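You operate a simulated robot arm through the tools that you are given. There is no shell and no other tool. Be economical: measure what you need, move in short steps, check, and stop when the job is done.

You are at the controls of a simulated two-armed robot. One attempt, no reset.

TASK
Take the long blue bundle and put it in the teal bowl. Put one of the green tablets from the tablet dish in the green bucket. Screw the cap back on the clear soap bottle. Take the cream purple-cap bottle and put it on the top of the shoe rack. Open the drawer of the shoe rack, take the blue block on the clear end of the tiled table and put it away in the inside of the shoe rack drawer, then shut the drawer. The order is free. Set down upright: cream purple-cap bottle.

It is judged by the outcome, as a careful person would: the job done as asked, and still so three seconds after it is handed in. It fails if anything else is knocked over, pushed out of place, dropped, spilled or broken. A push-on lid holds only when it is set on centred and level and pressed home; a screw cap is set on level and turned clockwise until tight.

THE ROBOT
Two 7-joint arms with two-finger grippers on one trunk, on a base that drives. Base frame: it is fixed to the floor where the robot stands at the start and does not move with it; the origin is under the middle of the robot, x ahead of it, y to its left, z up. Readings come in m, degrees, newtons and seconds.
The left shoulder is at the start at [0.07, 0.139, 1.316], the right one opposite. With the tool pointing down near the work surface each hand reaches from about 0.1 to 0.4 m from the robot's upright axis, wherever it stands, measured 20 degrees to its own side. Places, roughly: blue block (9x5x5 cm) [-5.2, -0.8, 0.8]; clear soap bottle [-0.25, 0.75, 1]; cream purple-cap bottle [-1, -4, 1]; drawer of the shoe rack [-4.2, -4.3, 0.8]; green bucket (22x18x27 cm) [-2.4, -4.1, 0.4]; green tablet (4x4x3 cm) [0.5, -0.3, 0.6]; inside of the shoe rack drawer [-4.2, -4.3, 0.8]; long blue bundle (13x8x7 cm) [0.5, 0, 0.6]; teal bowl (27x27x11 cm) [-3.1, 0.2, 0.8]; top of the shoe rack [-4.2, -4.3, 0.9]. Payload 3.43 kg a hand.
Tool frame (each hand has its own): the origin (TCP) lies between the finger pads and is the grasp point; the fingertips stand 0.03 m ahead of it; z points along the fingers, y is the line along which they close. The gripper opens to 0.104 m. The gripper's body begins 0.057 m behind the TCP.
Orientation is told as [roll, pitch, yaw] about the base's x, y, z axes, in that order, counted from this pose: with the fingers straight down and closing along the base's y, the tool's x points along the base's -x, its y along +y and its z along -z.

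THE INTERFACE
- The arms move only by the tool jog_arm. It takes "left_increments", "right_increments" or both (then of equal length, played together; a hand with none holds still); each is a list that holds one entry, the list of rows, each a list of 7 numbers: the finger opening in cm, from 0 to 10.4, then the shift along the tool's x, y, z in cm, then the turn, a rotation vector about the tool's x, y, z in degrees. In form: [[[jaw, dx, dy, dz, ax, ay, az], ...]]. A call has 1 to 20 rows; each row shifts and turns the commanded pose from where the row before left it, along the tool's axes as they then stand. A row lasts 0.2 s, in which the tool goes at most 0.05 m and 8.6 degrees; a call with a longer step from one row to the next is refused whole, and so is a gripper value outside its range. A pose out of reach is approached as far as the arm can. The call stops where the force on the tool passes 40 N (or 10 N more than at its start, if that is more) or the arm is blocked; 0.2 s more then pass. The fingers move at their own pace (about 0.045 m/s each) and stop on an object; they squeeze with about 39 N. The grip force told is the motor's: it shows also when the fingers shut on nothing. Time passes only in rows, and 0.2 s behind the last, so rows that do not move let the fingers close. It gives the time, the measured TCP pose, the force on the tool (base axes), the opening and the grip force at its end, in the units of the frame above (readings bear some noise), with the torque about the TCP (base axes, N m) and any sound that the robot's microphone picked up.
- Cameras (640 x 400 px; columns grow to the right, rows downward): "scene" is now at [0.0973, 0.0704, 1.5435]; the picture's right is [0.80, -0.60, -0.00], its down [-0.41, -0.55, -0.73] and it looks along [0.44, 0.58, -0.68] (base axes); focal length 214 px, centre (320, 200). "left" rides on the left gripper at [0.067, -0.018, -0.09] in its tool frame; the picture's right is [0.25, 0.97, 0.00], its down [-0.73, 0.19, -0.66] and it looks along [-0.64, 0.17, 0.75] (tool axes); focal length 218 px, centre (320, 200). "right" rides on the right gripper at [0.067, 0.018, -0.09] in its tool frame; the picture's right is [-0.25, 0.97, 0.00], its down [-0.73, -0.19, -0.66] and it looks along [-0.64, -0.17, 0.75] (tool axes); focal length 218 px, centre (320, 200). There is no depth. A picture from a camera that has moved, and an enlarged one, comes with that camera's place and axes in the base frame and with its lens. The place of the scene camera against the robot may be out by one fixed shift of up to 0.018 m in any direction.
- get_image(camera): a new picture of that camera. The clock stands still meanwhile.
- slide_trunk(by): slides the trunk up (or, below 0, down) by that many m; the arms and the scene camera ride with it, the base frame stays. It gives what a move gives, with no picture.
- roll_base(legs): drives the robot by 1 to 6 legs, each [ahead, left, turn to the left] in m, m and degrees, along the robot's own axes; the way and the turn of a leg run together, so that a leg with both is an arc; at most 1.5 m and 180 degrees a leg. The arms and the cameras ride along, it lands a little off, and it stops where it bumps. It gives what a move gives.
- pan_tilt(pan, tilt): turns the head with the scene camera to pan (to the left, within 86 degrees either way) and tilt (down, from -29 to 69), counted from straight ahead of the robot. It gives what a move gives.
- zoom(camera, box): a new picture of the part [left, top, right, bottom] of that camera's present view, enlarged. The clock stands still meanwhile.
- close_job(): hands the job in; it is judged then, once.

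Go step by step. Nothing tells you exact positions but the pictures and the camera data: compare them with the known pose of the tool, close in by small moves and look again before you grip or let go. The budget is 175 turns and 148 pictures, counting those below and the enlarged ones. Unless the task says otherwise, let go and move clear before handing in.

The tools are called after "Call:" as a command line: name --argument value ..., lists and objects as JSON in quotes. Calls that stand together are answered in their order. jog_arm: Moves the arms, as the interface text tells. Its arguments: {"type":"object","properties":{"left_increments":{"type":"array","items":{"type":"array","items":{"type":"array","items":{"type":"number"}}}},"right_increments":{"type":"array","items":{"type":"array","items":{"type":"array","items":{"type":"number"}}}}},"required":[]} The other tools are called the same way: slide_trunk (by) slides the trunk up or down; roll_base (legs) drives the base; pan_tilt (pan, tilt) turns the head that bears the scene camera; get_image (camera) takes a picture; zoom (camera, box) takes an enlarged picture of a part of a camera's view; close_job () hands the job in.

At the start:

```text
time_s: 0.0
left_eef_pos: [0.2639, 0.3577, 1.3564]
left_orientation: [0.0, 0.1, 0.0]
left_contact_force: [-0.6, 0.9, -0.3]
left_torque: [0.0, 0.04, 0.01]
left_grip_width: 0.1039
left_finger_force: 0.1
right_eef_pos: [0.3739, 0.0412, 1.4073]
right_orientation: [0.1, 0.0, 0.0]
right_contact_force: [-0.5, 0.6, -0.1]
right_torque: [-0.01, -0.03, -0.01]
right_grip_width: 0.1039
right_finger_force: 0.0
trunk travel left (down, up): [-0.811, 0.129]
robot x, y, heading: [-0.0014, 0.0006, 0.0]
head pan, tilt: [53.2, 43.1]
```

scene: 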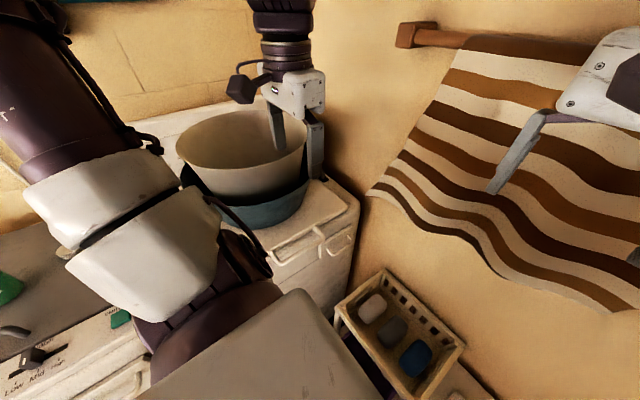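
right: 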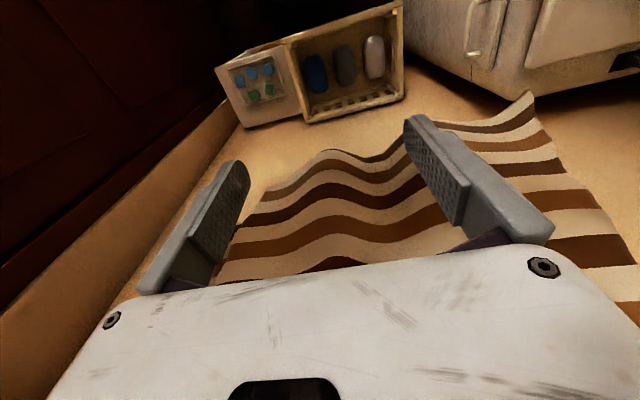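
left: 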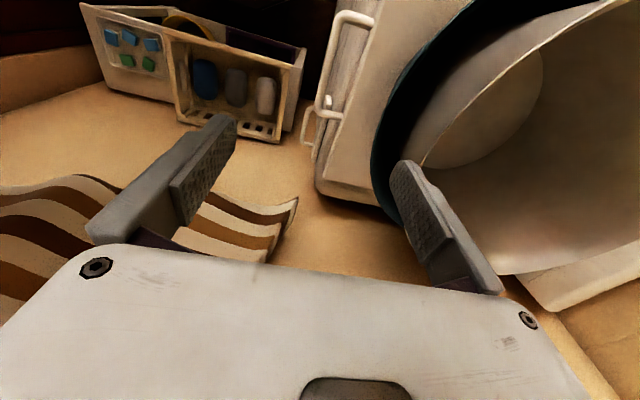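

I see a basket with a blue bundle and a tablet dish ahead, and bowls to the left. I look around first.

Call:
pan_tilt --pan 0 --tilt 55

Call:
get_image --camera "scene"

Call:
pan_tilt --pan 86 --tilt 30

Call:
get_image --camera "scene"

Call:
pan_tilt --pan -80 --tilt 20

Call:
get_image --camera "scene"

```text
time_s: 1.2
left_eef_pos: [0.265, 0.3586, 1.3549]
left_orientation: [0.0, 0.1, 0.0]
left_contact_force: [0.9, 0.5, -0.6]
left_torque: [0.01, 0.01, -0.03]
left_grip_width: 0.1041
left_finger_force: 0.0
right_eef_pos: [0.3729, 0.0406, 1.408]
right_orientation: [0.1, 0.0, 0.0]
right_contact_force: [1.0, -0.7, -0.4]
right_torque: [0.03, 0.03, 0.0]
right_grip_width: 0.1041
right_finger_force: 0.0
trunk travel left (down, up): [-0.811, 0.129]
robot x, y, heading: [0.0015, -0.0012, -0.1]
head pan, tilt: [0.0, 55.0]
```

```text
144 pictures are left
camera scene: at [0.1198, 0.0042, 1.5275], right [0.0, -1.0, 0.0], down [-0.82, 0.0, -0.57], along [0.57, 0.0, -0.82], focal length 214 px, centre (320, 200)
```

scene: 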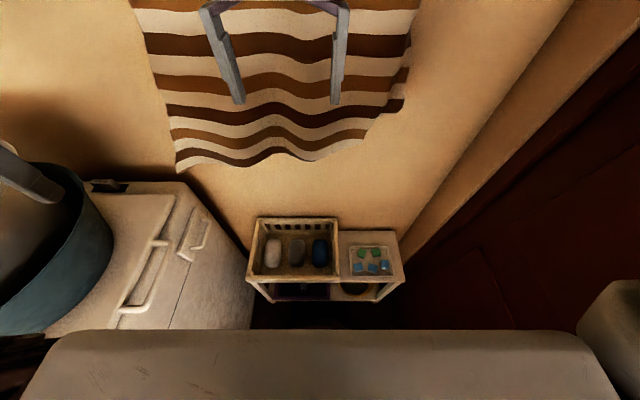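

```text
time_s: 2.8
left_eef_pos: [0.2647, 0.3586, 1.3557]
left_orientation: [0.0, 0.0, 0.1]
left_contact_force: [-0.3, 0.7, 0.4]
left_torque: [0.01, 0.03, 0.01]
left_grip_width: 0.104
left_finger_force: 0.0
right_eef_pos: [0.3741, 0.0403, 1.4061]
right_orientation: [0.0, 0.1, 0.0]
right_contact_force: [0.2, 0.4, 0.6]
right_torque: [-0.02, -0.03, 0.01]
right_grip_width: 0.1039
right_finger_force: 0.0
trunk travel left (down, up): [-0.811, 0.129]
robot x, y, heading: [0.0052, 0.0012, 0.2]
head pan, tilt: [85.9, 30.0]
```

```text
143 pictures are left
camera scene: at [0.0542, 0.0944, 1.5635], right [1.0, -0.07, 0.0], down [-0.04, -0.5, -0.87], along [0.06, 0.86, -0.5], focal length 214 px, centre (320, 200)
```

scene: 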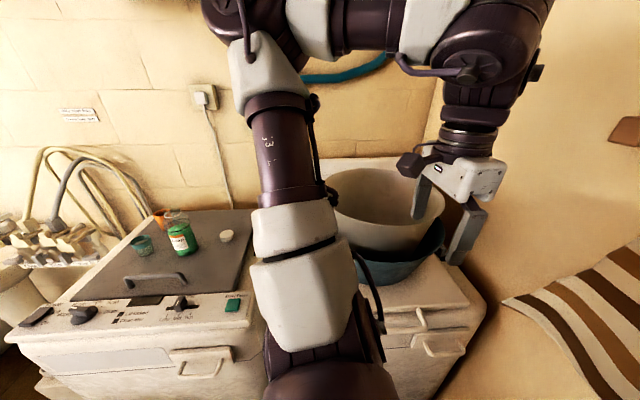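

```text
time_s: 5.3
left_eef_pos: [0.2645, 0.3582, 1.3552]
left_orientation: [0.0, 0.1, 0.1]
left_contact_force: [-0.4, -0.5, 0.2]
left_torque: [-0.02, 0.02, -0.02]
left_grip_width: 0.1038
left_finger_force: 0.0
right_eef_pos: [0.3741, 0.0402, 1.4068]
right_orientation: [0.0, -0.1, 0.0]
right_contact_force: [0.0, 0.3, 0.5]
right_torque: [0.0, -0.01, 0.01]
right_grip_width: 0.1041
right_finger_force: 0.0
trunk travel left (down, up): [-0.811, 0.129]
robot x, y, heading: [-0.0022, -0.0014, 0.2]
head pan, tilt: [-80.0, 20.0]
```

```text
142 pictures are left
camera scene: at [0.0639, -0.0875, 1.5796], right [-0.98, -0.17, 0.0], down [-0.06, 0.34, -0.94], along [0.16, -0.93, -0.34], focal length 214 px, centre (320, 200)
```

scene: 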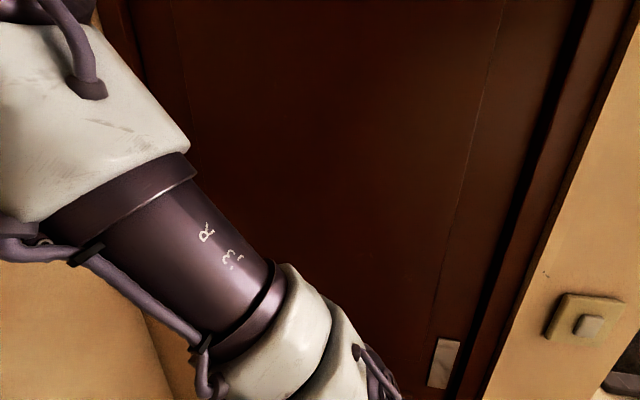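

The washing machine with the small bottles is to the left. I turn toward it to see the soap bottle and its cap.

Call:
roll_base --legs '[[0, 0, 90]]'

Call:
pan_tilt --pan 0 --tilt 45

Call:
get_image --camera "scene"

```text
time_s: 9.6
left_eef_pos: [-0.3558, 0.2658, 1.3551]
left_orientation: [-0.1, 0.0, 89.8]
left_contact_force: [0.1, -0.7, 0.9]
left_torque: [-0.01, 0.01, -0.01]
left_grip_width: 0.1042
left_finger_force: 0.0
right_eef_pos: [-0.0384, 0.3739, 1.4069]
right_orientation: [0.0, 0.0, 89.8]
right_contact_force: [-1.0, 0.9, -0.6]
right_torque: [0.02, 0.0, -0.01]
right_grip_width: 0.1039
right_finger_force: 0.0
trunk travel left (down, up): [-0.811, 0.129]
robot x, y, heading: [-0.0008, 0.0004, 89.8]
head pan, tilt: [-80.0, 20.0]
```

```text
time_s: 11.1
left_eef_pos: [-0.3561, 0.2653, 1.3551]
left_orientation: [0.1, 0.1, 89.9]
left_contact_force: [-0.7, 0.5, -1.2]
left_torque: [0.01, 0.01, 0.02]
left_grip_width: 0.1041
left_finger_force: 0.1
right_eef_pos: [-0.0386, 0.3749, 1.4072]
right_orientation: [-0.1, 0.0, 89.9]
right_contact_force: [0.3, -0.1, -0.9]
right_torque: [0.02, 0.0, -0.01]
right_grip_width: 0.104
right_finger_force: 0.1
trunk travel left (down, up): [-0.811, 0.129]
robot x, y, heading: [0.0002, -0.0005, 89.8]
head pan, tilt: [0.0, 45.0]
```

```text
141 pictures are left
camera scene: at [-0.0022, 0.1355, 1.5409], right [1.0, 0.0, 0.0], down [0.0, -0.71, -0.71], along [0.0, 0.71, -0.71], focal length 214 px, centre (320, 200)
```

scene: 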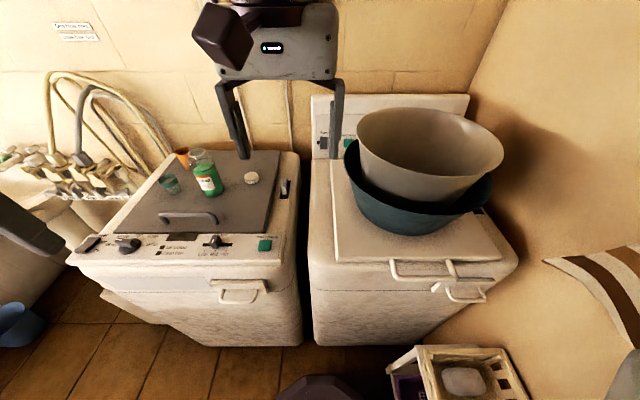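

Call:
zoom --camera "scene" --box '[130, 125, 290, 225]'

```text
4.00 times, centred on (210, 175) of scene
camera zoom: at [-0.0022, 0.1355, 1.5409], right [1.0, 0.0, 0.0], down [0.0, -0.71, -0.71], along [0.0, 0.71, -0.71], focal length 858 px, centre (760, 300)
```

zoom: 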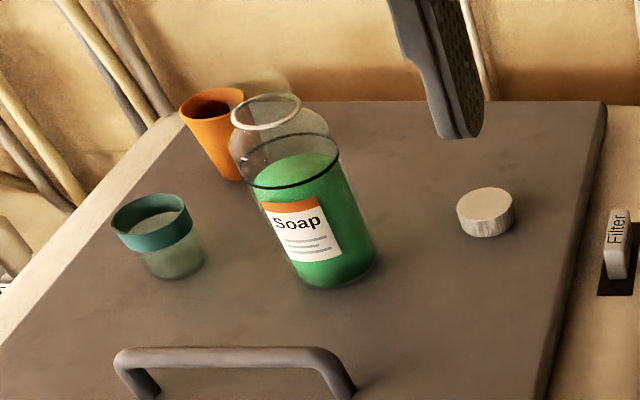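

The clear soap bottle (green soap) stands open on the left washer lid and its white cap lies to its right. I move left in front of it and a little ahead.

Call:
roll_base --legs '[[0, 0.34, 0], [0.1, 0, 0]]'

Call:
pan_tilt --pan 0 --tilt 50

Call:
get_image --camera "scene"

```text
time_s: 14.1
left_eef_pos: [-0.6969, 0.3586, 1.3578]
left_orientation: [-0.1, -0.3, 89.9]
left_contact_force: [0.1, -0.8, -0.1]
left_torque: [0.05, 0.02, 0.01]
left_grip_width: 0.104
left_finger_force: 0.0
right_eef_pos: [-0.3798, 0.4675, 1.4101]
right_orientation: [0.0, -0.3, 89.9]
right_contact_force: [-0.7, -1.1, -0.1]
right_torque: [0.04, -0.01, 0.01]
right_grip_width: 0.1039
right_finger_force: 0.1
trunk travel left (down, up): [-0.811, 0.129]
robot x, y, heading: [-0.3418, 0.1004, 90.2]
head pan, tilt: [0.0, 45.0]
```

```text
time_s: 14.7
left_eef_pos: [-0.6964, 0.3613, 1.3566]
left_orientation: [0.0, -0.1, 90.1]
left_contact_force: [0.5, 0.3, 0.5]
left_torque: [0.02, -0.01, 0.0]
left_grip_width: 0.104
left_finger_force: 0.1
right_eef_pos: [-0.3797, 0.4722, 1.4076]
right_orientation: [0.0, -0.1, 89.9]
right_contact_force: [0.0, -0.4, 0.4]
right_torque: [-0.02, 0.01, -0.01]
right_grip_width: 0.104
right_finger_force: 0.0
trunk travel left (down, up): [-0.811, 0.129]
robot x, y, heading: [-0.3352, 0.1002, 89.9]
head pan, tilt: [0.0, 50.0]
```

```text
139 pictures are left
camera scene: at [-0.342, 0.2292, 1.5342], right [1.0, 0.0, 0.0], down [0.0, -0.76, -0.64], along [0.0, 0.64, -0.76], focal length 214 px, centre (320, 200)
```

scene: 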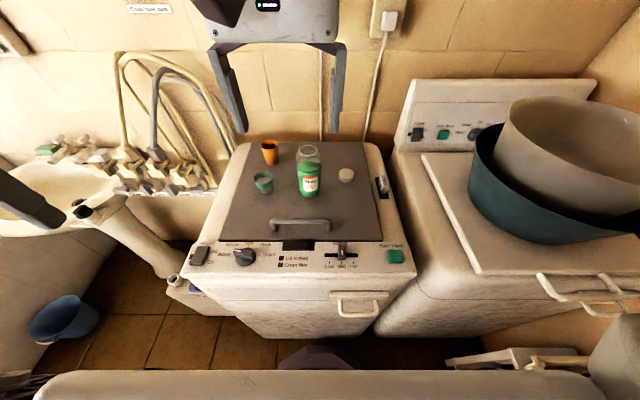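

Call:
zoom --camera "scene" --box '[230, 130, 390, 230]'

Call:
get_image --camera "right"

```text
4.00 times, centred on (310, 180) of scene
camera zoom: at [-0.342, 0.2292, 1.5342], right [1.0, 0.0, 0.0], down [0.0, -0.76, -0.64], along [0.0, 0.64, -0.76], focal length 858 px, centre (360, 280)
```

zoom: 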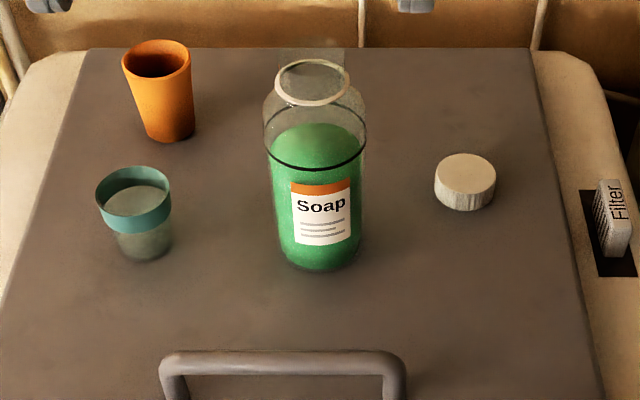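

```text
137 pictures are left
camera right: at [-0.3973, 0.4062, 1.4968], right [-0.97, 0.25, 0.0], down [0.19, 0.73, 0.66], along [0.17, 0.64, -0.75], focal length 218 px, centre (320, 200)
```

right: 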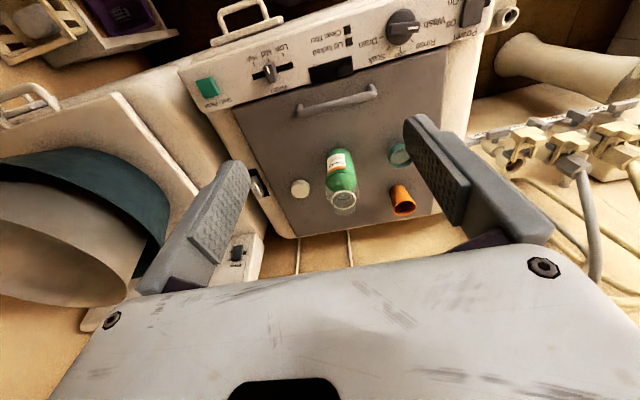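

I see the bottle, cap, cups. I move the right hand over the cap for a second viewpoint to triangulate.

Call:
jog_arm --right_increments '[[[10.4, -3.2, -2.7, 1.5, 0, 0, 0], [10.4, -3.2, -2.7, 1.5, 0, 0, 0], [10.4, -3.2, -2.7, 1.5, 0, 0, 0], [10.4, -3.2, -2.7, 1.5, 0, 0, 0]]]'

Call:
get_image --camera "right"

Call:
get_image --camera "scene"

```text
time_s: 15.7
left_eef_pos: [-0.6951, 0.3684, 1.3565]
left_orientation: [0.1, 0.1, 90.0]
left_contact_force: [0.8, 0.1, -0.1]
left_torque: [-0.03, 0.05, -0.01]
left_grip_width: 0.1039
left_finger_force: 0.1
right_eef_pos: [-0.2704, 0.6073, 1.3455]
right_orientation: [0.1, -0.1, 90.0]
right_contact_force: [0.0, 1.0, -0.1]
right_torque: [-0.05, 0.02, -0.01]
right_grip_width: 0.1041
right_finger_force: 0.0
trunk travel left (down, up): [-0.811, 0.129]
robot x, y, heading: [-0.34, 0.1011, 89.9]
head pan, tilt: [0.0, 50.0]
```

```text
136 pictures are left
camera right: at [-0.2881, 0.541, 1.4354], right [-0.97, 0.25, 0.0], down [0.19, 0.73, 0.66], along [0.16, 0.64, -0.75], focal length 218 px, centre (320, 200)
```

right: 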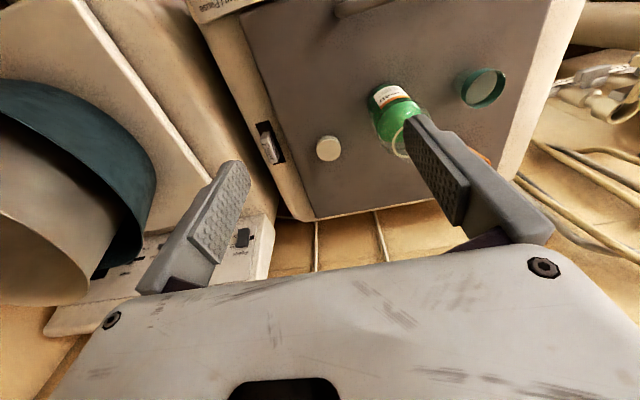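

```text
135 pictures are left
camera scene: at [-0.3407, 0.235, 1.5337], right [1.0, 0.0, 0.0], down [0.0, -0.77, -0.64], along [0.0, 0.64, -0.77], focal length 214 px, centre (320, 200)
```

scene: 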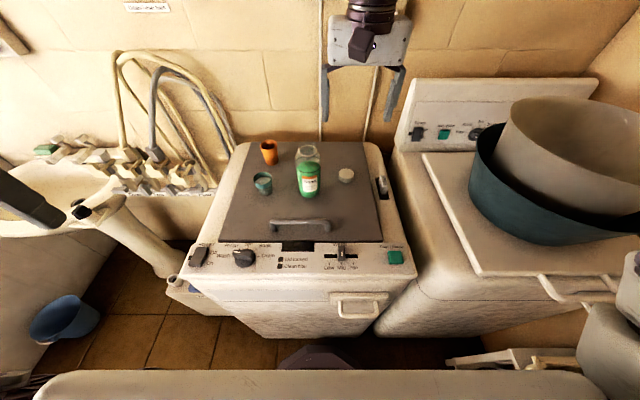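

Triangulation gives the cap near (-0.25, 0.76, 1.02), and the bottle near (-0.37, 0.70), about 17 cm tall. I bring the right hand above the cap.

Call:
jog_arm --right_increments '[[[8, -2.47, -0.3, 3.0, 0, 0, 0], [8, -2.47, -0.3, 3.0, 0, 0, 0], [8, -2.47, -0.3, 3.0, 0, 0, 0], [8, -2.47, -0.3, 3.0, 0, 0, 0], [8, -2.47, -0.3, 3.0, 0, 0, 0], [8, -2.47, -0.3, 3.0, 0, 0, 0]]]'

Call:
get_image --camera "right"

```text
time_s: 17.1
left_eef_pos: [-0.6975, 0.3677, 1.3548]
left_orientation: [-0.1, 0.1, 89.9]
left_contact_force: [0.1, 0.6, -0.4]
left_torque: [-0.04, 0.03, 0.01]
left_grip_width: 0.1042
left_finger_force: 0.1
right_eef_pos: [-0.2559, 0.7526, 1.1674]
right_orientation: [-0.1, 0.0, 90.1]
right_contact_force: [-0.5, 0.8, -0.1]
right_torque: [0.01, -0.02, -0.01]
right_grip_width: 0.08
right_finger_force: 0.0
trunk travel left (down, up): [-0.811, 0.129]
robot x, y, heading: [-0.3371, 0.1017, 89.9]
head pan, tilt: [0.0, 50.0]
```

```text
134 pictures are left
camera right: at [-0.2736, 0.6872, 1.2551], right [-0.97, 0.25, 0.0], down [0.19, 0.73, 0.66], along [0.17, 0.64, -0.75], focal length 218 px, centre (320, 200)
```

right: 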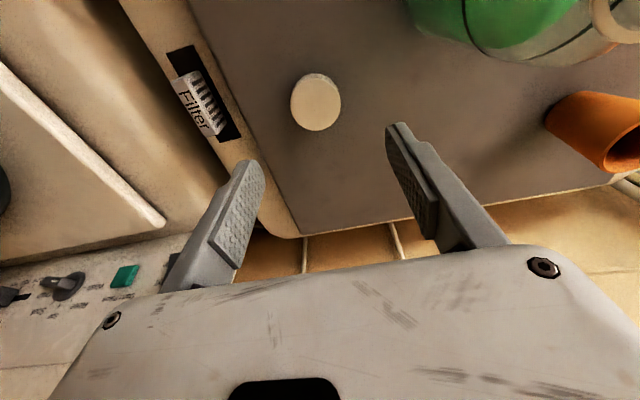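

Reach is good; the cap top is at about (-0.252, 0.753, 1.03). I lower to just above it and check.

Call:
jog_arm --right_increments '[[[8, 0, -0.2, 3.5, 0, 0, 0], [8, 0, -0.2, 3.5, 0, 0, 0], [8, 0, 0, 3.0, 0, 0, 0], [8, 0, 0, 0, 0, 0, 0]]]'

Call:
get_image --camera "right"

Call:
zoom --camera "scene" --box '[230, 130, 390, 230]'

```text
time_s: 18.1
left_eef_pos: [-0.6963, 0.365, 1.3551]
left_orientation: [0.0, -0.1, 89.9]
left_contact_force: [-0.2, 0.4, 0.5]
left_torque: [0.01, 0.04, 0.01]
left_grip_width: 0.104
left_finger_force: 0.0
right_eef_pos: [-0.2505, 0.7503, 1.0682]
right_orientation: [-0.1, -0.2, 90.0]
right_contact_force: [-0.5, 0.0, -0.1]
right_torque: [-0.03, 0.01, 0.01]
right_grip_width: 0.0798
right_finger_force: 0.1
trunk travel left (down, up): [-0.811, 0.129]
robot x, y, heading: [-0.3396, 0.1053, 89.9]
head pan, tilt: [0.0, 50.0]
```

```text
133 pictures are left
camera right: at [-0.2674, 0.685, 1.1571], right [-0.97, 0.25, 0.0], down [0.19, 0.73, 0.66], along [0.17, 0.64, -0.75], focal length 218 px, centre (320, 200)
```

right: 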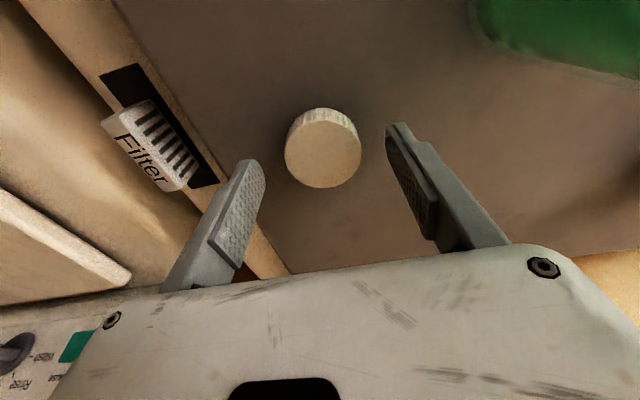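

```text
4.00 times, centred on (310, 180) of scene
camera zoom: at [-0.342, 0.2317, 1.534], right [1.0, 0.0, 0.0], down [0.0, -0.77, -0.64], along [0.0, 0.64, -0.77], focal length 858 px, centre (360, 280)
```

zoom: 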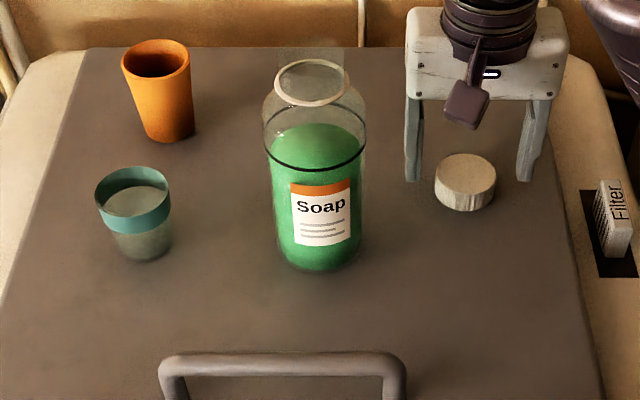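

The cap is centred between the fingers, top about 2–3 cm below the TCP. I lower a bit more and check.

Call:
jog_arm --right_increments '[[[8, 0.1, 0, 1.0, 0, 0, 0], [8, 0, 0, 1.0, 0, 0, 0], [8, 0, 0, 0, 0, 0, 0]]]'

Call:
get_image --camera "right"

Call:
zoom --camera "scene" --box '[310, 150, 390, 200]'

```text
time_s: 18.9
left_eef_pos: [-0.6974, 0.365, 1.3566]
left_orientation: [0.0, -0.1, 89.9]
left_contact_force: [0.0, 0.3, -0.3]
left_torque: [-0.02, -0.01, 0.0]
left_grip_width: 0.1042
left_finger_force: 0.1
right_eef_pos: [-0.2487, 0.7497, 1.0493]
right_orientation: [0.0, -0.3, 90.1]
right_contact_force: [0.8, 1.8, 15.7]
right_torque: [-0.07, -0.25, 0.17]
right_grip_width: 0.0793
right_finger_force: 0.0
trunk travel left (down, up): [-0.811, 0.129]
robot x, y, heading: [-0.3384, 0.1024, 90.0]
head pan, tilt: [0.0, 50.0]
```

```text
131 pictures are left
camera right: at [-0.2672, 0.6839, 1.1386], right [-0.97, 0.25, 0.0], down [0.19, 0.73, 0.66], along [0.17, 0.64, -0.75], focal length 218 px, centre (320, 200)
```

right: 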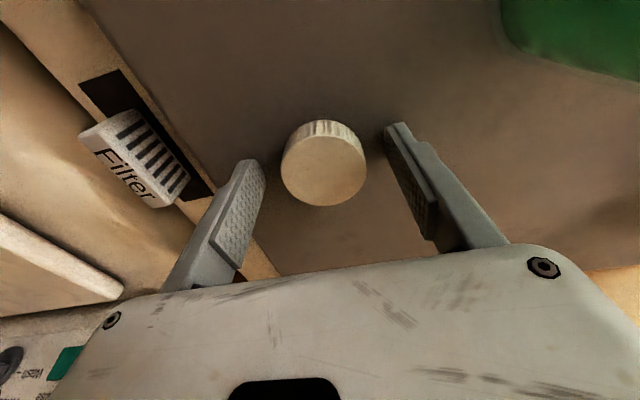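

```text
8.00 times, centred on (350, 175) of scene
camera zoom: at [-0.3421, 0.2305, 1.5344], right [1.0, 0.0, 0.0], down [0.0, -0.77, -0.64], along [0.0, 0.64, -0.77], focal length 1716 px, centre (80, 400)
```

zoom: 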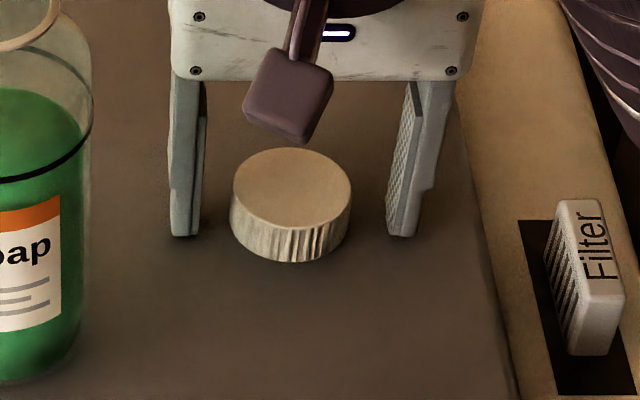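

The fingertips rest on the lid (z≈1.019). I raise 2–3 mm, shift 6 mm toward the robot, and grip the cap.

Call:
jog_arm --right_increments '[[[8, 0.6, 0.3, -0.3, 0, 0, 0], [8, 0, 0, 0, 0, 0, 0], [3, 0, 0, 0, 0, 0, 0], [3, 0, 0, 0, 0, 0, 0], [3, 0, 0, 0, 0, 0, 0], [3, 0, 0, 0, 0, 0, 0]]]'

Call:
get_image --camera "right"

```text
time_s: 20.3
left_eef_pos: [-0.697, 0.3654, 1.3556]
left_orientation: [-0.1, 0.0, 90.0]
left_contact_force: [-0.3, -0.1, -0.4]
left_torque: [-0.03, 0.03, -0.04]
left_grip_width: 0.1041
left_finger_force: 0.0
right_eef_pos: [-0.2537, 0.7444, 1.0506]
right_orientation: [0.0, 0.0, 90.0]
right_contact_force: [0.6, -0.1, -0.3]
right_torque: [-0.04, -0.01, 0.02]
right_grip_width: 0.0467
right_finger_force: 38.8
trunk travel left (down, up): [-0.811, 0.129]
robot x, y, heading: [-0.3412, 0.1011, 89.7]
head pan, tilt: [0.0, 50.0]
```

```text
129 pictures are left
camera right: at [-0.2707, 0.6785, 1.1395], right [-0.97, 0.25, 0.0], down [0.19, 0.73, 0.66], along [0.17, 0.64, -0.75], focal length 218 px, centre (320, 200)
```

right: 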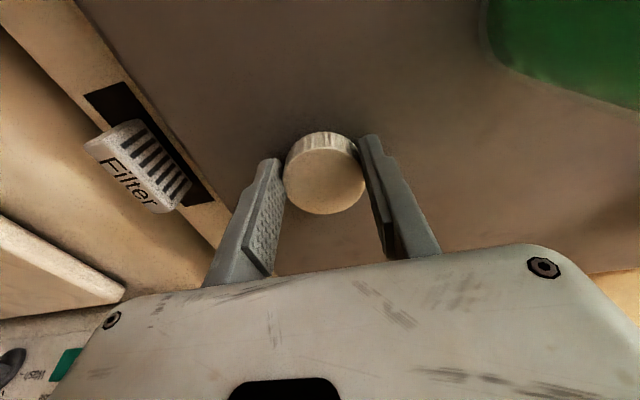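

Cap gripped (4.7 cm). I lift it well clear while tilting the left hand 45° toward the bottle.

Call:
jog_arm --right_increments '[[[3, 0, 0, -2, 0, 0, 0], [3, 0, 0, -4, 0, 0, 0], [3, 0, 0, -4, 0, 0, 0], [3, 0, 0, -4, 0, 0, 0], [3, 0, 0, -4, 0, 0, 0], [3, 0, 0, -4, 0, 0, 0]]]' --left_increments '[[[9.5, 0, 0, 0, 0, -7.5, 0], [9.5, 0, 0, 0, 0, -7.5, 0], [9.5, 0, 0, 0, 0, -7.5, 0], [9.5, 0, 0, 0, 0, -7.5, 0], [9.5, 0, 0, 0, 0, -7.5, 0], [9.5, 0, 0, 0, 0, -7.5, 0]]]'

Call:
get_image --camera "right"

Call:
get_image --camera "left"

```text
time_s: 21.7
left_eef_pos: [-0.7195, 0.3614, 1.3841]
left_orientation: [-0.1, -45.2, 90.1]
left_contact_force: [0.1, 0.0, -0.3]
left_torque: [0.0, -0.04, -0.03]
left_grip_width: 0.0949
left_finger_force: 0.0
left hand out of reach, approached as far as the arm can: row 5, 6
right_eef_pos: [-0.2622, 0.7305, 1.2388]
right_orientation: [-0.1, 0.0, 90.0]
right_contact_force: [-1.3, -0.1, -0.1]
right_torque: [0.01, -0.04, 0.0]
right_grip_width: 0.0466
right_finger_force: 39.3
right hand out of reach, approached as far as the arm can: row 5, 6
trunk travel left (down, up): [-0.811, 0.129]
robot x, y, heading: [-0.3397, 0.1023, 90.1]
head pan, tilt: [0.0, 50.0]
```

```text
128 pictures are left
camera right: at [-0.2792, 0.6639, 1.3273], right [-0.97, 0.25, 0.0], down [0.19, 0.73, 0.66], along [0.17, 0.64, -0.75], focal length 218 px, centre (320, 200)
```

right: 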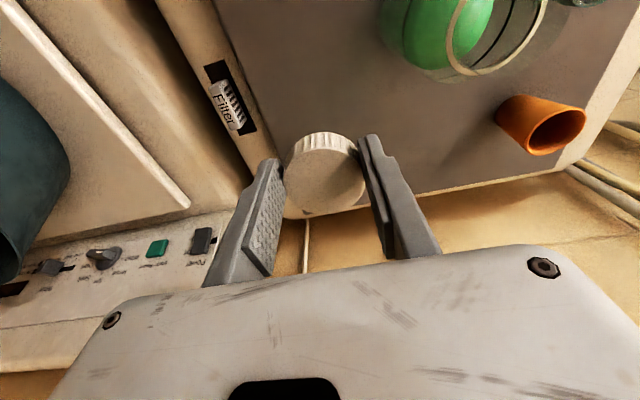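

```text
127 pictures are left
camera left: at [-0.7016, 0.2519, 1.3995], right [-0.97, -0.18, -0.18], down [-0.19, 0.05, 0.98], along [-0.17, 0.98, -0.08], focal length 218 px, centre (320, 200)
```

left: 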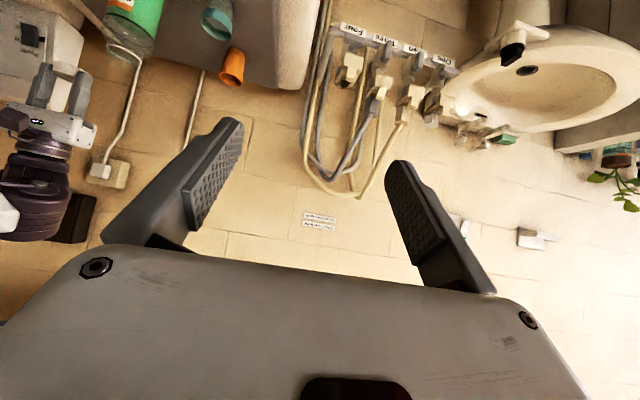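

The cap is held above; bottle stands near (-0.371, 0.68), top about z 1.18. I roll 5 cm ahead for reach margin, then send the left hand to a pre-grasp in front of the bottle.

Call:
roll_base --legs '[[0.05, 0, 0]]'

```text
time_s: 22.7
left_eef_pos: [-0.7169, 0.393, 1.3849]
left_orientation: [0.1, -44.9, 90.0]
left_contact_force: [-0.2, 0.5, -0.5]
left_torque: [-0.03, 0.02, 0.0]
left_grip_width: 0.0947
left_finger_force: 0.1
right_eef_pos: [-0.2596, 0.7633, 1.2375]
right_orientation: [0.1, -0.1, 90.0]
right_contact_force: [-0.3, 0.7, -0.2]
right_torque: [-0.01, -0.02, -0.03]
right_grip_width: 0.0467
right_finger_force: 39.1
trunk travel left (down, up): [-0.811, 0.129]
robot x, y, heading: [-0.3414, 0.1314, 90.1]
head pan, tilt: [0.0, 50.0]
stopped in leg 1: the robot was blocked; the commanded pose is now the measured one
```

The base touched the washer and stopped at y=0.13, which is fine. Now the left hand moves sideways then down to a pre-grasp.

Call:
jog_arm --left_increments '[[[9.5, 0, -4.33, 0, 0, 0, 0], [9.5, 0, -4.33, 0, 0, 0, 0], [9.5, 0, -4.33, 0, 0, 0, 0], [9.5, 0, -4.33, 0, 0, 0, 0], [9.5, 0, -4.33, 0, 0, 0, 0], [9.5, 0, -4.33, 0, 0, 0, 0], [9.5, 0, -4.33, 0, 0, 0, 0], [9.5, 0, -4.33, 0, 0, 0, 0], [9.5, 0, 0, 4, 0, 0, 0], [9.5, 0, 0, 4, 0, 0, 0], [9.5, 0, 0, 4, 0, 0, 0], [9.5, 0, 0, 4, 0, 0, 0], [9.5, 0, 0, 4, 0, 0, 0], [9.5, 0, 0, 4, 0, 0, 0], [9.5, 0, 0, 4, 0, 0, 0]]]'

Call:
get_image --camera "left"

Call:
get_image --camera "scene"

```text
time_s: 25.9
left_eef_pos: [-0.6125, 0.6315, 1.2564]
left_orientation: [0.0, -44.9, 90.0]
left_contact_force: [-0.2, 0.5, 0.8]
left_torque: [0.0, 0.01, 0.02]
left_grip_width: 0.0952
left_finger_force: 0.1
left hand out of reach, approached as far as the arm can: row 1, 2, 3, 4, 5, 6, 7, 8, 9, 10, 11
right_eef_pos: [-0.2609, 0.7654, 1.2368]
right_orientation: [0.1, -0.1, 90.0]
right_contact_force: [-0.5, 0.3, 0.3]
right_torque: [0.02, 0.02, -0.01]
right_grip_width: 0.0468
right_finger_force: 39.1
trunk travel left (down, up): [-0.811, 0.129]
robot x, y, heading: [-0.3376, 0.1308, 90.0]
head pan, tilt: [0.0, 50.0]
```

```text
126 pictures are left
camera left: at [-0.595, 0.5215, 1.272], right [-0.97, -0.18, -0.18], down [-0.19, 0.05, 0.98], along [-0.17, 0.98, -0.08], focal length 218 px, centre (320, 200)
```

left: 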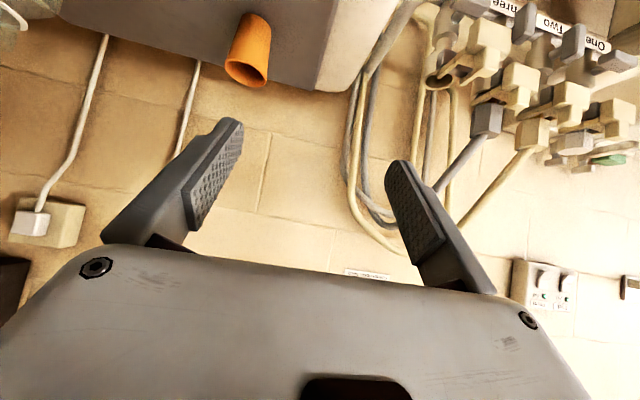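

```text
125 pictures are left
camera scene: at [-0.3424, 0.2661, 1.5336], right [1.0, 0.0, 0.0], down [0.0, -0.77, -0.64], along [0.0, 0.64, -0.77], focal length 214 px, centre (320, 200)
```

scene: 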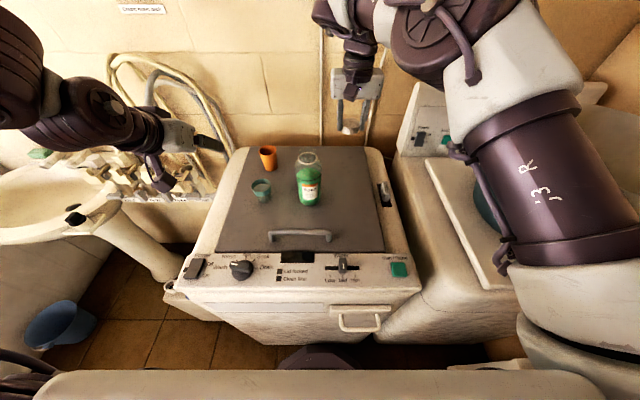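

The left hand fell short sideways; it is at (-0.61, 0.63, 1.26). I step it toward the pre-grasp in front of the bottle.

Call:
jog_arm --left_increments '[[[9.5, 1.37, -4.0, 0.5, 0, 0, 0], [9.5, 1.37, -4.0, 0.5, 0, 0, 0], [9.5, 1.37, -4.0, 0.5, 0, 0, 0], [9.5, 1.37, -4.0, 0.5, 0, 0, 0], [9.5, 1.37, -4.0, 0.5, 0, 0, 0], [9.5, 1.37, -4.0, 0.5, 0, 0, 0]]]'

Call:
get_image --camera "left"

```text
time_s: 27.3
left_eef_pos: [-0.5469, 0.6981, 1.1713]
left_orientation: [-0.2, -44.9, 89.4]
left_contact_force: [-0.5, -0.6, 0.0]
left_torque: [0.0, 0.03, -0.01]
left_grip_width: 0.0949
left_finger_force: 0.0
left hand out of reach, approached as far as the arm can: row 1, 2, 3, 4, 5, 6
right_eef_pos: [-0.2603, 0.764, 1.2378]
right_orientation: [0.2, 0.0, 90.1]
right_contact_force: [-0.4, -0.1, -0.8]
right_torque: [0.0, 0.01, 0.01]
right_grip_width: 0.0465
right_finger_force: 38.5
trunk travel left (down, up): [-0.811, 0.129]
robot x, y, heading: [-0.3378, 0.1267, 90.2]
head pan, tilt: [0.0, 50.0]
```

```text
124 pictures are left
camera left: at [-0.5295, 0.588, 1.188], right [-0.97, -0.17, -0.18], down [-0.19, 0.06, 0.98], along [-0.16, 0.98, -0.09], focal length 218 px, centre (320, 200)
```

left: 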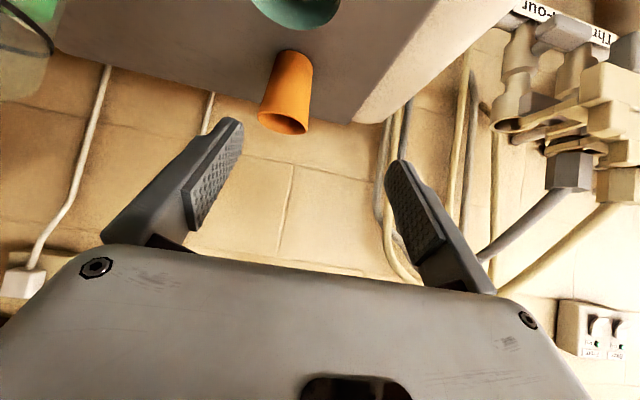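

The left arm seems too folded this near the body. Raising the trunk should help both arms.

Call:
slide_trunk --by 0.125

Call:
jog_arm --left_increments '[[[9.5, 0, -4.0, -3, 0, 0, 0], [9.5, 0, -4.0, -3, 0, 0, 0], [9.5, 0, -4.5, 0, 0, 0, 0], [9.5, 0, -4.5, 0, 0, 0, 0]]]'

Call:
get_image --camera "scene"

```text
time_s: 28.8
left_eef_pos: [-0.5466, 0.6953, 1.2982]
left_orientation: [-0.1, -44.9, 89.6]
left_contact_force: [-0.5, -0.8, -0.4]
left_torque: [0.0, -0.02, 0.0]
left_grip_width: 0.0952
left_finger_force: 0.0
right_eef_pos: [-0.2602, 0.7623, 1.3624]
right_orientation: [0.2, -0.1, 90.0]
right_contact_force: [-1.4, -0.2, -0.2]
right_torque: [0.01, 0.0, 0.0]
right_grip_width: 0.0467
right_finger_force: 38.7
trunk travel left (down, up): [-0.936, 0.004]
robot x, y, heading: [-0.3388, 0.1285, 90.0]
head pan, tilt: [0.0, 50.0]
```

```text
time_s: 29.8
left_eef_pos: [-0.4956, 0.7115, 1.3634]
left_orientation: [-0.2, -45.1, 89.4]
left_contact_force: [-0.1, -0.3, -0.6]
left_torque: [0.05, 0.01, 0.0]
left_grip_width: 0.095
left_finger_force: 0.0
left hand out of reach, approached as far as the arm can: row 1, 2, 3, 4
right_eef_pos: [-0.2599, 0.7616, 1.3641]
right_orientation: [0.1, -0.2, 90.0]
right_contact_force: [0.1, -0.2, -0.2]
right_torque: [-0.01, -0.04, 0.02]
right_grip_width: 0.0467
right_finger_force: 39.3
trunk travel left (down, up): [-0.936, 0.004]
robot x, y, heading: [-0.3428, 0.1317, 89.9]
head pan, tilt: [0.0, 50.0]
```

```text
123 pictures are left
camera scene: at [-0.343, 0.2606, 1.6591], right [1.0, 0.0, 0.0], down [0.0, -0.77, -0.64], along [0.0, 0.64, -0.77], focal length 214 px, centre (320, 200)
```

scene: 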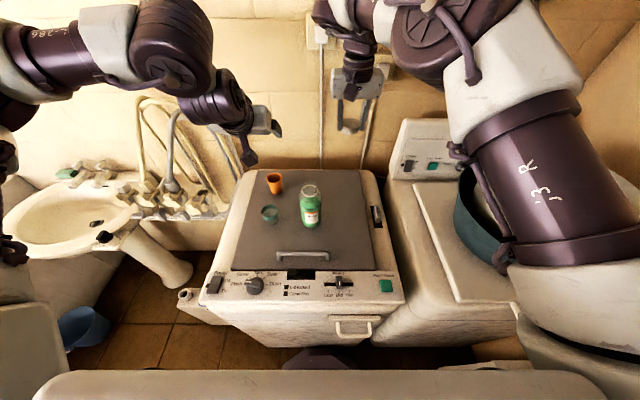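

The left wrist dislikes pointing straight ahead there. I yaw it 45° clockwise so that it approaches from the front-left, which suits the left arm better.

Call:
jog_arm --left_increments '[[[9.5, 0, 0, -1.5, 5.3, 0, 5.3], [9.5, 0, 0, -1.5, 5.3, 0, 5.3], [9.5, 0, 0, -1.5, 5.3, 0, 5.3], [9.5, 0, 0, -1.5, 5.3, 0, 5.3], [9.5, 0, 0, -1.5, 5.3, 0, 5.3], [9.5, 0, 0, -1.5, 5.3, 0, 5.3]]]'

Call:
get_image --camera "left"

```text
time_s: 31.2
left_eef_pos: [-0.5168, 0.655, 1.4271]
left_orientation: [-0.2, -45.0, 44.4]
left_contact_force: [-0.1, -0.2, 0.5]
left_torque: [0.03, -0.02, 0.0]
left_grip_width: 0.0951
left_finger_force: 0.0
right_eef_pos: [-0.2607, 0.7613, 1.3625]
right_orientation: [0.0, -0.2, 90.0]
right_contact_force: [-0.3, 0.4, -0.3]
right_torque: [0.0, -0.02, -0.02]
right_grip_width: 0.0468
right_finger_force: 38.8
trunk travel left (down, up): [-0.936, 0.004]
robot x, y, heading: [-0.3408, 0.1312, 89.8]
head pan, tilt: [0.0, 50.0]
```

```text
122 pictures are left
camera left: at [-0.5838, 0.5655, 1.4425], right [-0.8, 0.57, -0.18], down [-0.1, 0.17, 0.98], along [0.59, 0.81, -0.08], focal length 218 px, centre (320, 200)
```

left: 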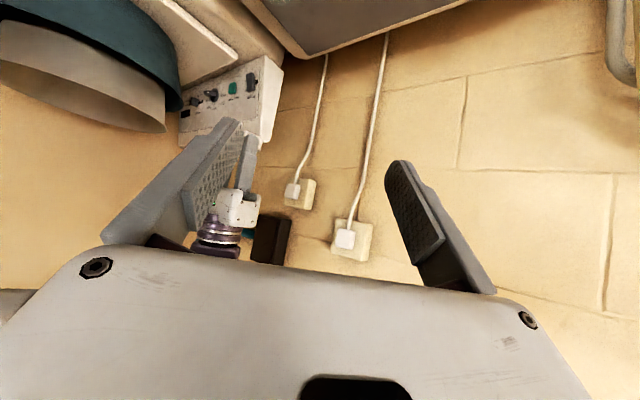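

Call:
jog_arm --left_increments '[[[9.8, 2.6, -1.43, 3.12, 0, 0, 0], [9.8, 2.6, -1.43, 3.12, 0, 0, 0], [9.8, 2.6, -1.43, 3.12, 0, 0, 0], [9.8, 2.6, -1.43, 3.12, 0, 0, 0], [9.8, 2.6, -1.43, 3.12, 0, 0, 0], [9.8, 2.6, -1.43, 3.12, 0, 0, 0], [9.8, 0, 0, 0, 0, 0, 0]]]'

Call:
get_image --camera "left"

Call:
zoom --camera "scene" --box '[220, 140, 412, 260]'

```text
time_s: 32.8
left_eef_pos: [-0.439, 0.609, 1.1844]
left_orientation: [-0.1, -45.0, 44.6]
left_contact_force: [1.1, -0.6, 0.4]
left_torque: [-0.01, 0.0, -0.01]
left_grip_width: 0.0981
left_finger_force: 0.1
right_eef_pos: [-0.2592, 0.763, 1.3635]
right_orientation: [0.1, -0.1, 90.1]
right_contact_force: [-0.1, 0.3, 0.2]
right_torque: [-0.01, 0.0, 0.0]
right_grip_width: 0.0469
right_finger_force: 38.8
trunk travel left (down, up): [-0.936, 0.004]
robot x, y, heading: [-0.34, 0.1333, 89.8]
head pan, tilt: [0.0, 50.0]
```

```text
121 pictures are left
camera left: at [-0.5058, 0.5207, 1.1996], right [-0.81, 0.56, -0.18], down [-0.1, 0.17, 0.98], along [0.58, 0.81, -0.08], focal length 218 px, centre (320, 200)
```

left: 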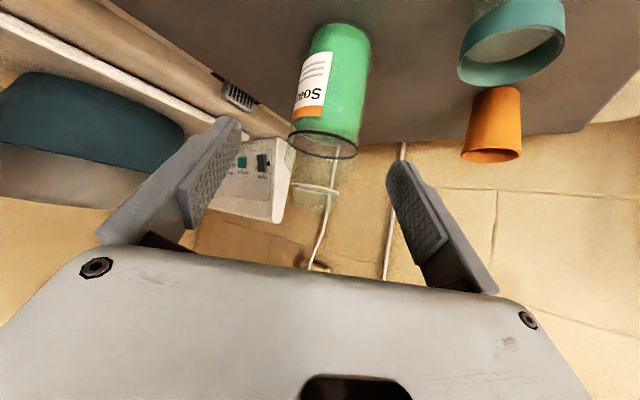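

```text
3.33 times, centred on (316, 200) of scene
camera zoom: at [-0.3423, 0.2625, 1.659], right [1.0, 0.0, 0.0], down [0.0, -0.77, -0.64], along [0.0, 0.64, -0.77], focal length 715 px, centre (333, 200)
```

zoom: 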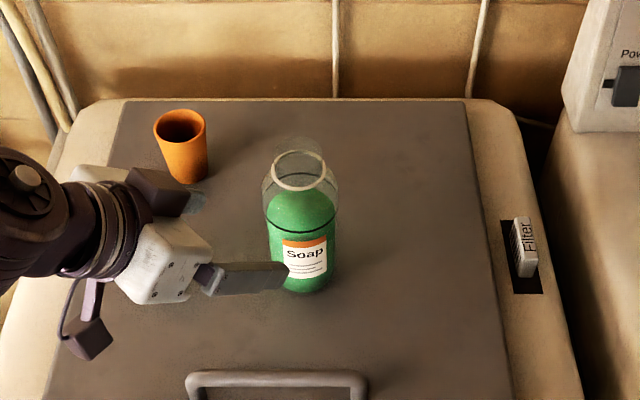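

Clear view: bottle at about (-0.372, 0.695), collar at z≈1.17 with the threaded neck above to ≈1.19. I flatten the tilt to 30°, line up and move partly in.

Call:
jog_arm --left_increments '[[[9.8, 0, 0, 0, 0, -7.5, 0], [9.8, 0, 0, 0, 0, -7.5, 0], [9.8, 1.47, 1.34, 0, 0, 0, 0], [9.8, 0, 0, 3, 0, 0, 0], [9.8, 0, 0, 2, 0, 0, 0], [9.8, 0, 0, 0, 0, 0, 0]]]'

Call:
get_image --camera "left"

Call:
zoom --camera "scene" --box '[220, 140, 412, 260]'

```text
time_s: 34.2
left_eef_pos: [-0.4463, 0.6377, 1.1783]
left_orientation: [-0.1, -52.5, 44.6]
left_contact_force: [0.0, -0.3, -0.5]
left_torque: [-0.04, -0.01, 0.02]
left_grip_width: 0.0981
left_finger_force: 0.0
left hand out of reach, approached as far as the arm can: row 2, 4, 5
right_eef_pos: [-0.2604, 0.7625, 1.3639]
right_orientation: [0.1, -0.1, 90.0]
right_contact_force: [0.3, -0.2, -0.8]
right_torque: [0.0, 0.01, -0.02]
right_grip_width: 0.047
right_finger_force: 38.7
trunk travel left (down, up): [-0.936, 0.004]
robot x, y, heading: [-0.3374, 0.1311, 90.0]
head pan, tilt: [0.0, 50.0]
```

```text
119 pictures are left
camera left: at [-0.5151, 0.5482, 1.1788], right [-0.79, 0.58, -0.2], down [-0.19, 0.08, 0.98], along [0.59, 0.81, 0.05], focal length 218 px, centre (320, 200)
```

left: 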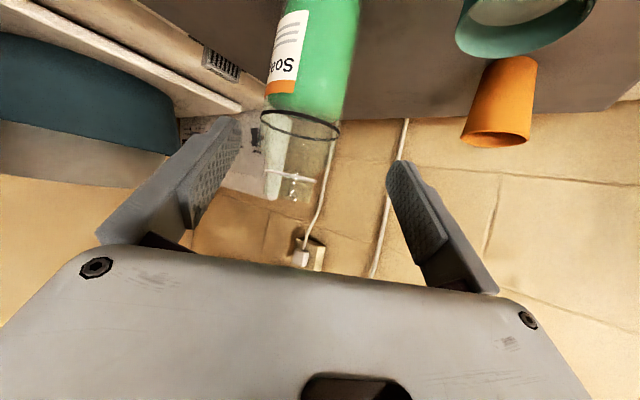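

```text
3.33 times, centred on (316, 200) of scene
camera zoom: at [-0.3424, 0.2622, 1.659], right [1.0, 0.0, 0.0], down [0.0, -0.77, -0.64], along [0.0, 0.64, -0.77], focal length 715 px, centre (333, 200)
```

zoom: 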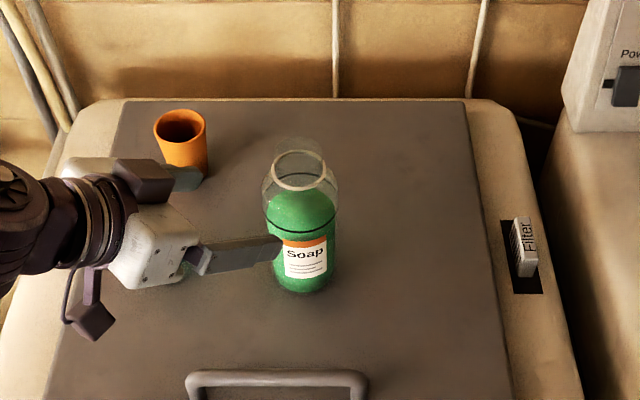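

The wrist limits near 37°, so I return to 45° and grip a bit higher on the body; align and move in partway.

Call:
jog_arm --left_increments '[[[9.8, 0, 0, -1, 0, 7.5, 0], [9.8, -1.0, -1.2, 0, 0, 0, 0], [9.8, 0, 0, 3, 0, 0, 0], [9.8, 0, 0, 3, 0, 0, 0], [9.8, 0, 0, 0, 0, 0, 0]]]'

Call:
get_image --camera "left"

Call:
zoom --camera "scene" --box '[220, 140, 412, 260]'

```text
time_s: 35.4
left_eef_pos: [-0.4336, 0.6464, 1.1774]
left_orientation: [0.1, -45.0, 44.5]
left_contact_force: [-0.5, 0.3, -0.2]
left_torque: [0.02, -0.01, 0.0]
left_grip_width: 0.0979
left_finger_force: 0.1
left hand out of reach, approached as far as the arm can: row 3, 4
right_eef_pos: [-0.2573, 0.7608, 1.3633]
right_orientation: [0.0, -0.2, 90.1]
right_contact_force: [0.8, -0.1, -0.4]
right_torque: [0.01, 0.0, -0.03]
right_grip_width: 0.0468
right_finger_force: 39.2
trunk travel left (down, up): [-0.936, 0.004]
robot x, y, heading: [-0.3431, 0.1325, 90.1]
head pan, tilt: [0.0, 50.0]
```

```text
117 pictures are left
camera left: at [-0.501, 0.5584, 1.1935], right [-0.81, 0.56, -0.18], down [-0.1, 0.17, 0.98], along [0.58, 0.81, -0.08], focal length 218 px, centre (320, 200)
```

left: 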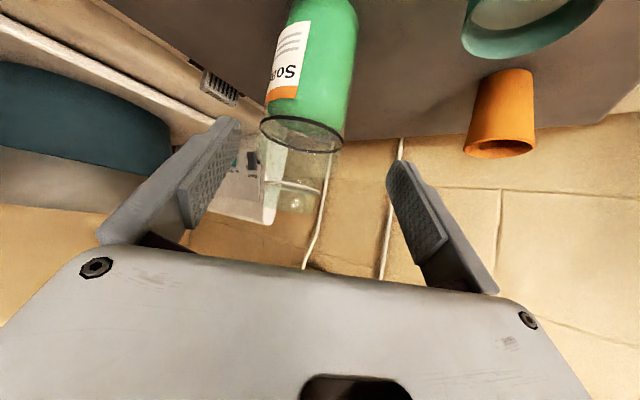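

```text
3.33 times, centred on (316, 200) of scene
camera zoom: at [-0.3416, 0.2615, 1.6591], right [1.0, 0.0, 0.0], down [0.0, -0.77, -0.64], along [0.0, 0.64, -0.77], focal length 715 px, centre (333, 200)
```

zoom: 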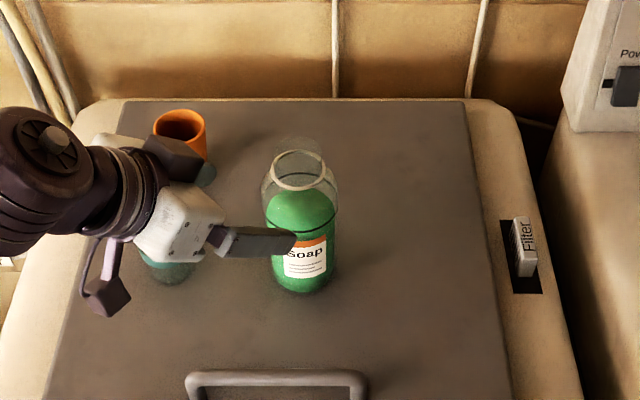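

Forward motion toward the midline is limited, so I yaw a further 25° (coming more from the left), re-centre, and see.

Call:
jog_arm --left_increments '[[[9.8, 0, 0, -1, 5.9, 0, 5.9], [9.8, 0, 0, -1, 5.9, 0, 5.9], [9.8, 0, 0, 0, 5.9, 0, 5.9], [9.8, 0, 2.46, 0, 0, 0, 0], [9.8, 0, 0, 3, 0, 0, 0], [9.8, 0, 0, 3, 0, 0, 0], [9.8, 0, 0, 0, 0, 0, 0]]]'

Call:
get_image --camera "left"

Call:
zoom --camera "scene" --box '[220, 140, 412, 260]'

```text
time_s: 37.0
left_eef_pos: [-0.438, 0.6621, 1.1758]
left_orientation: [-0.1, -45.1, 19.5]
left_contact_force: [0.5, -0.6, -0.2]
left_torque: [0.0, 0.02, -0.03]
left_grip_width: 0.0982
left_finger_force: 0.0
left hand out of reach, approached as far as the arm can: row 5, 6
right_eef_pos: [-0.2614, 0.7626, 1.3639]
right_orientation: [-0.1, -0.1, 90.0]
right_contact_force: [0.2, 0.9, 0.3]
right_torque: [-0.01, 0.01, 0.0]
right_grip_width: 0.0467
right_finger_force: 38.5
trunk travel left (down, up): [-0.936, 0.004]
robot x, y, heading: [-0.3394, 0.1323, 89.9]
head pan, tilt: [0.0, 50.0]
```

```text
115 pictures are left
camera left: at [-0.5362, 0.6107, 1.1926], right [-0.49, 0.85, -0.18], down [-0.02, 0.2, 0.98], along [0.87, 0.48, -0.08], focal length 218 px, centre (320, 200)
```

left: 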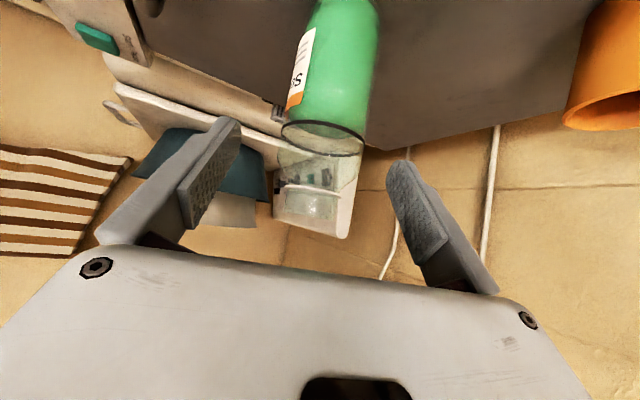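

```text
3.33 times, centred on (316, 200) of scene
camera zoom: at [-0.3432, 0.2626, 1.6589], right [1.0, 0.0, 0.0], down [0.0, -0.77, -0.64], along [0.0, 0.64, -0.77], focal length 715 px, centre (333, 200)
```

zoom: 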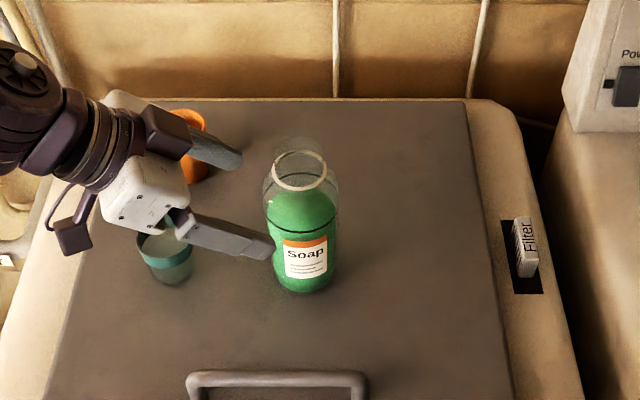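

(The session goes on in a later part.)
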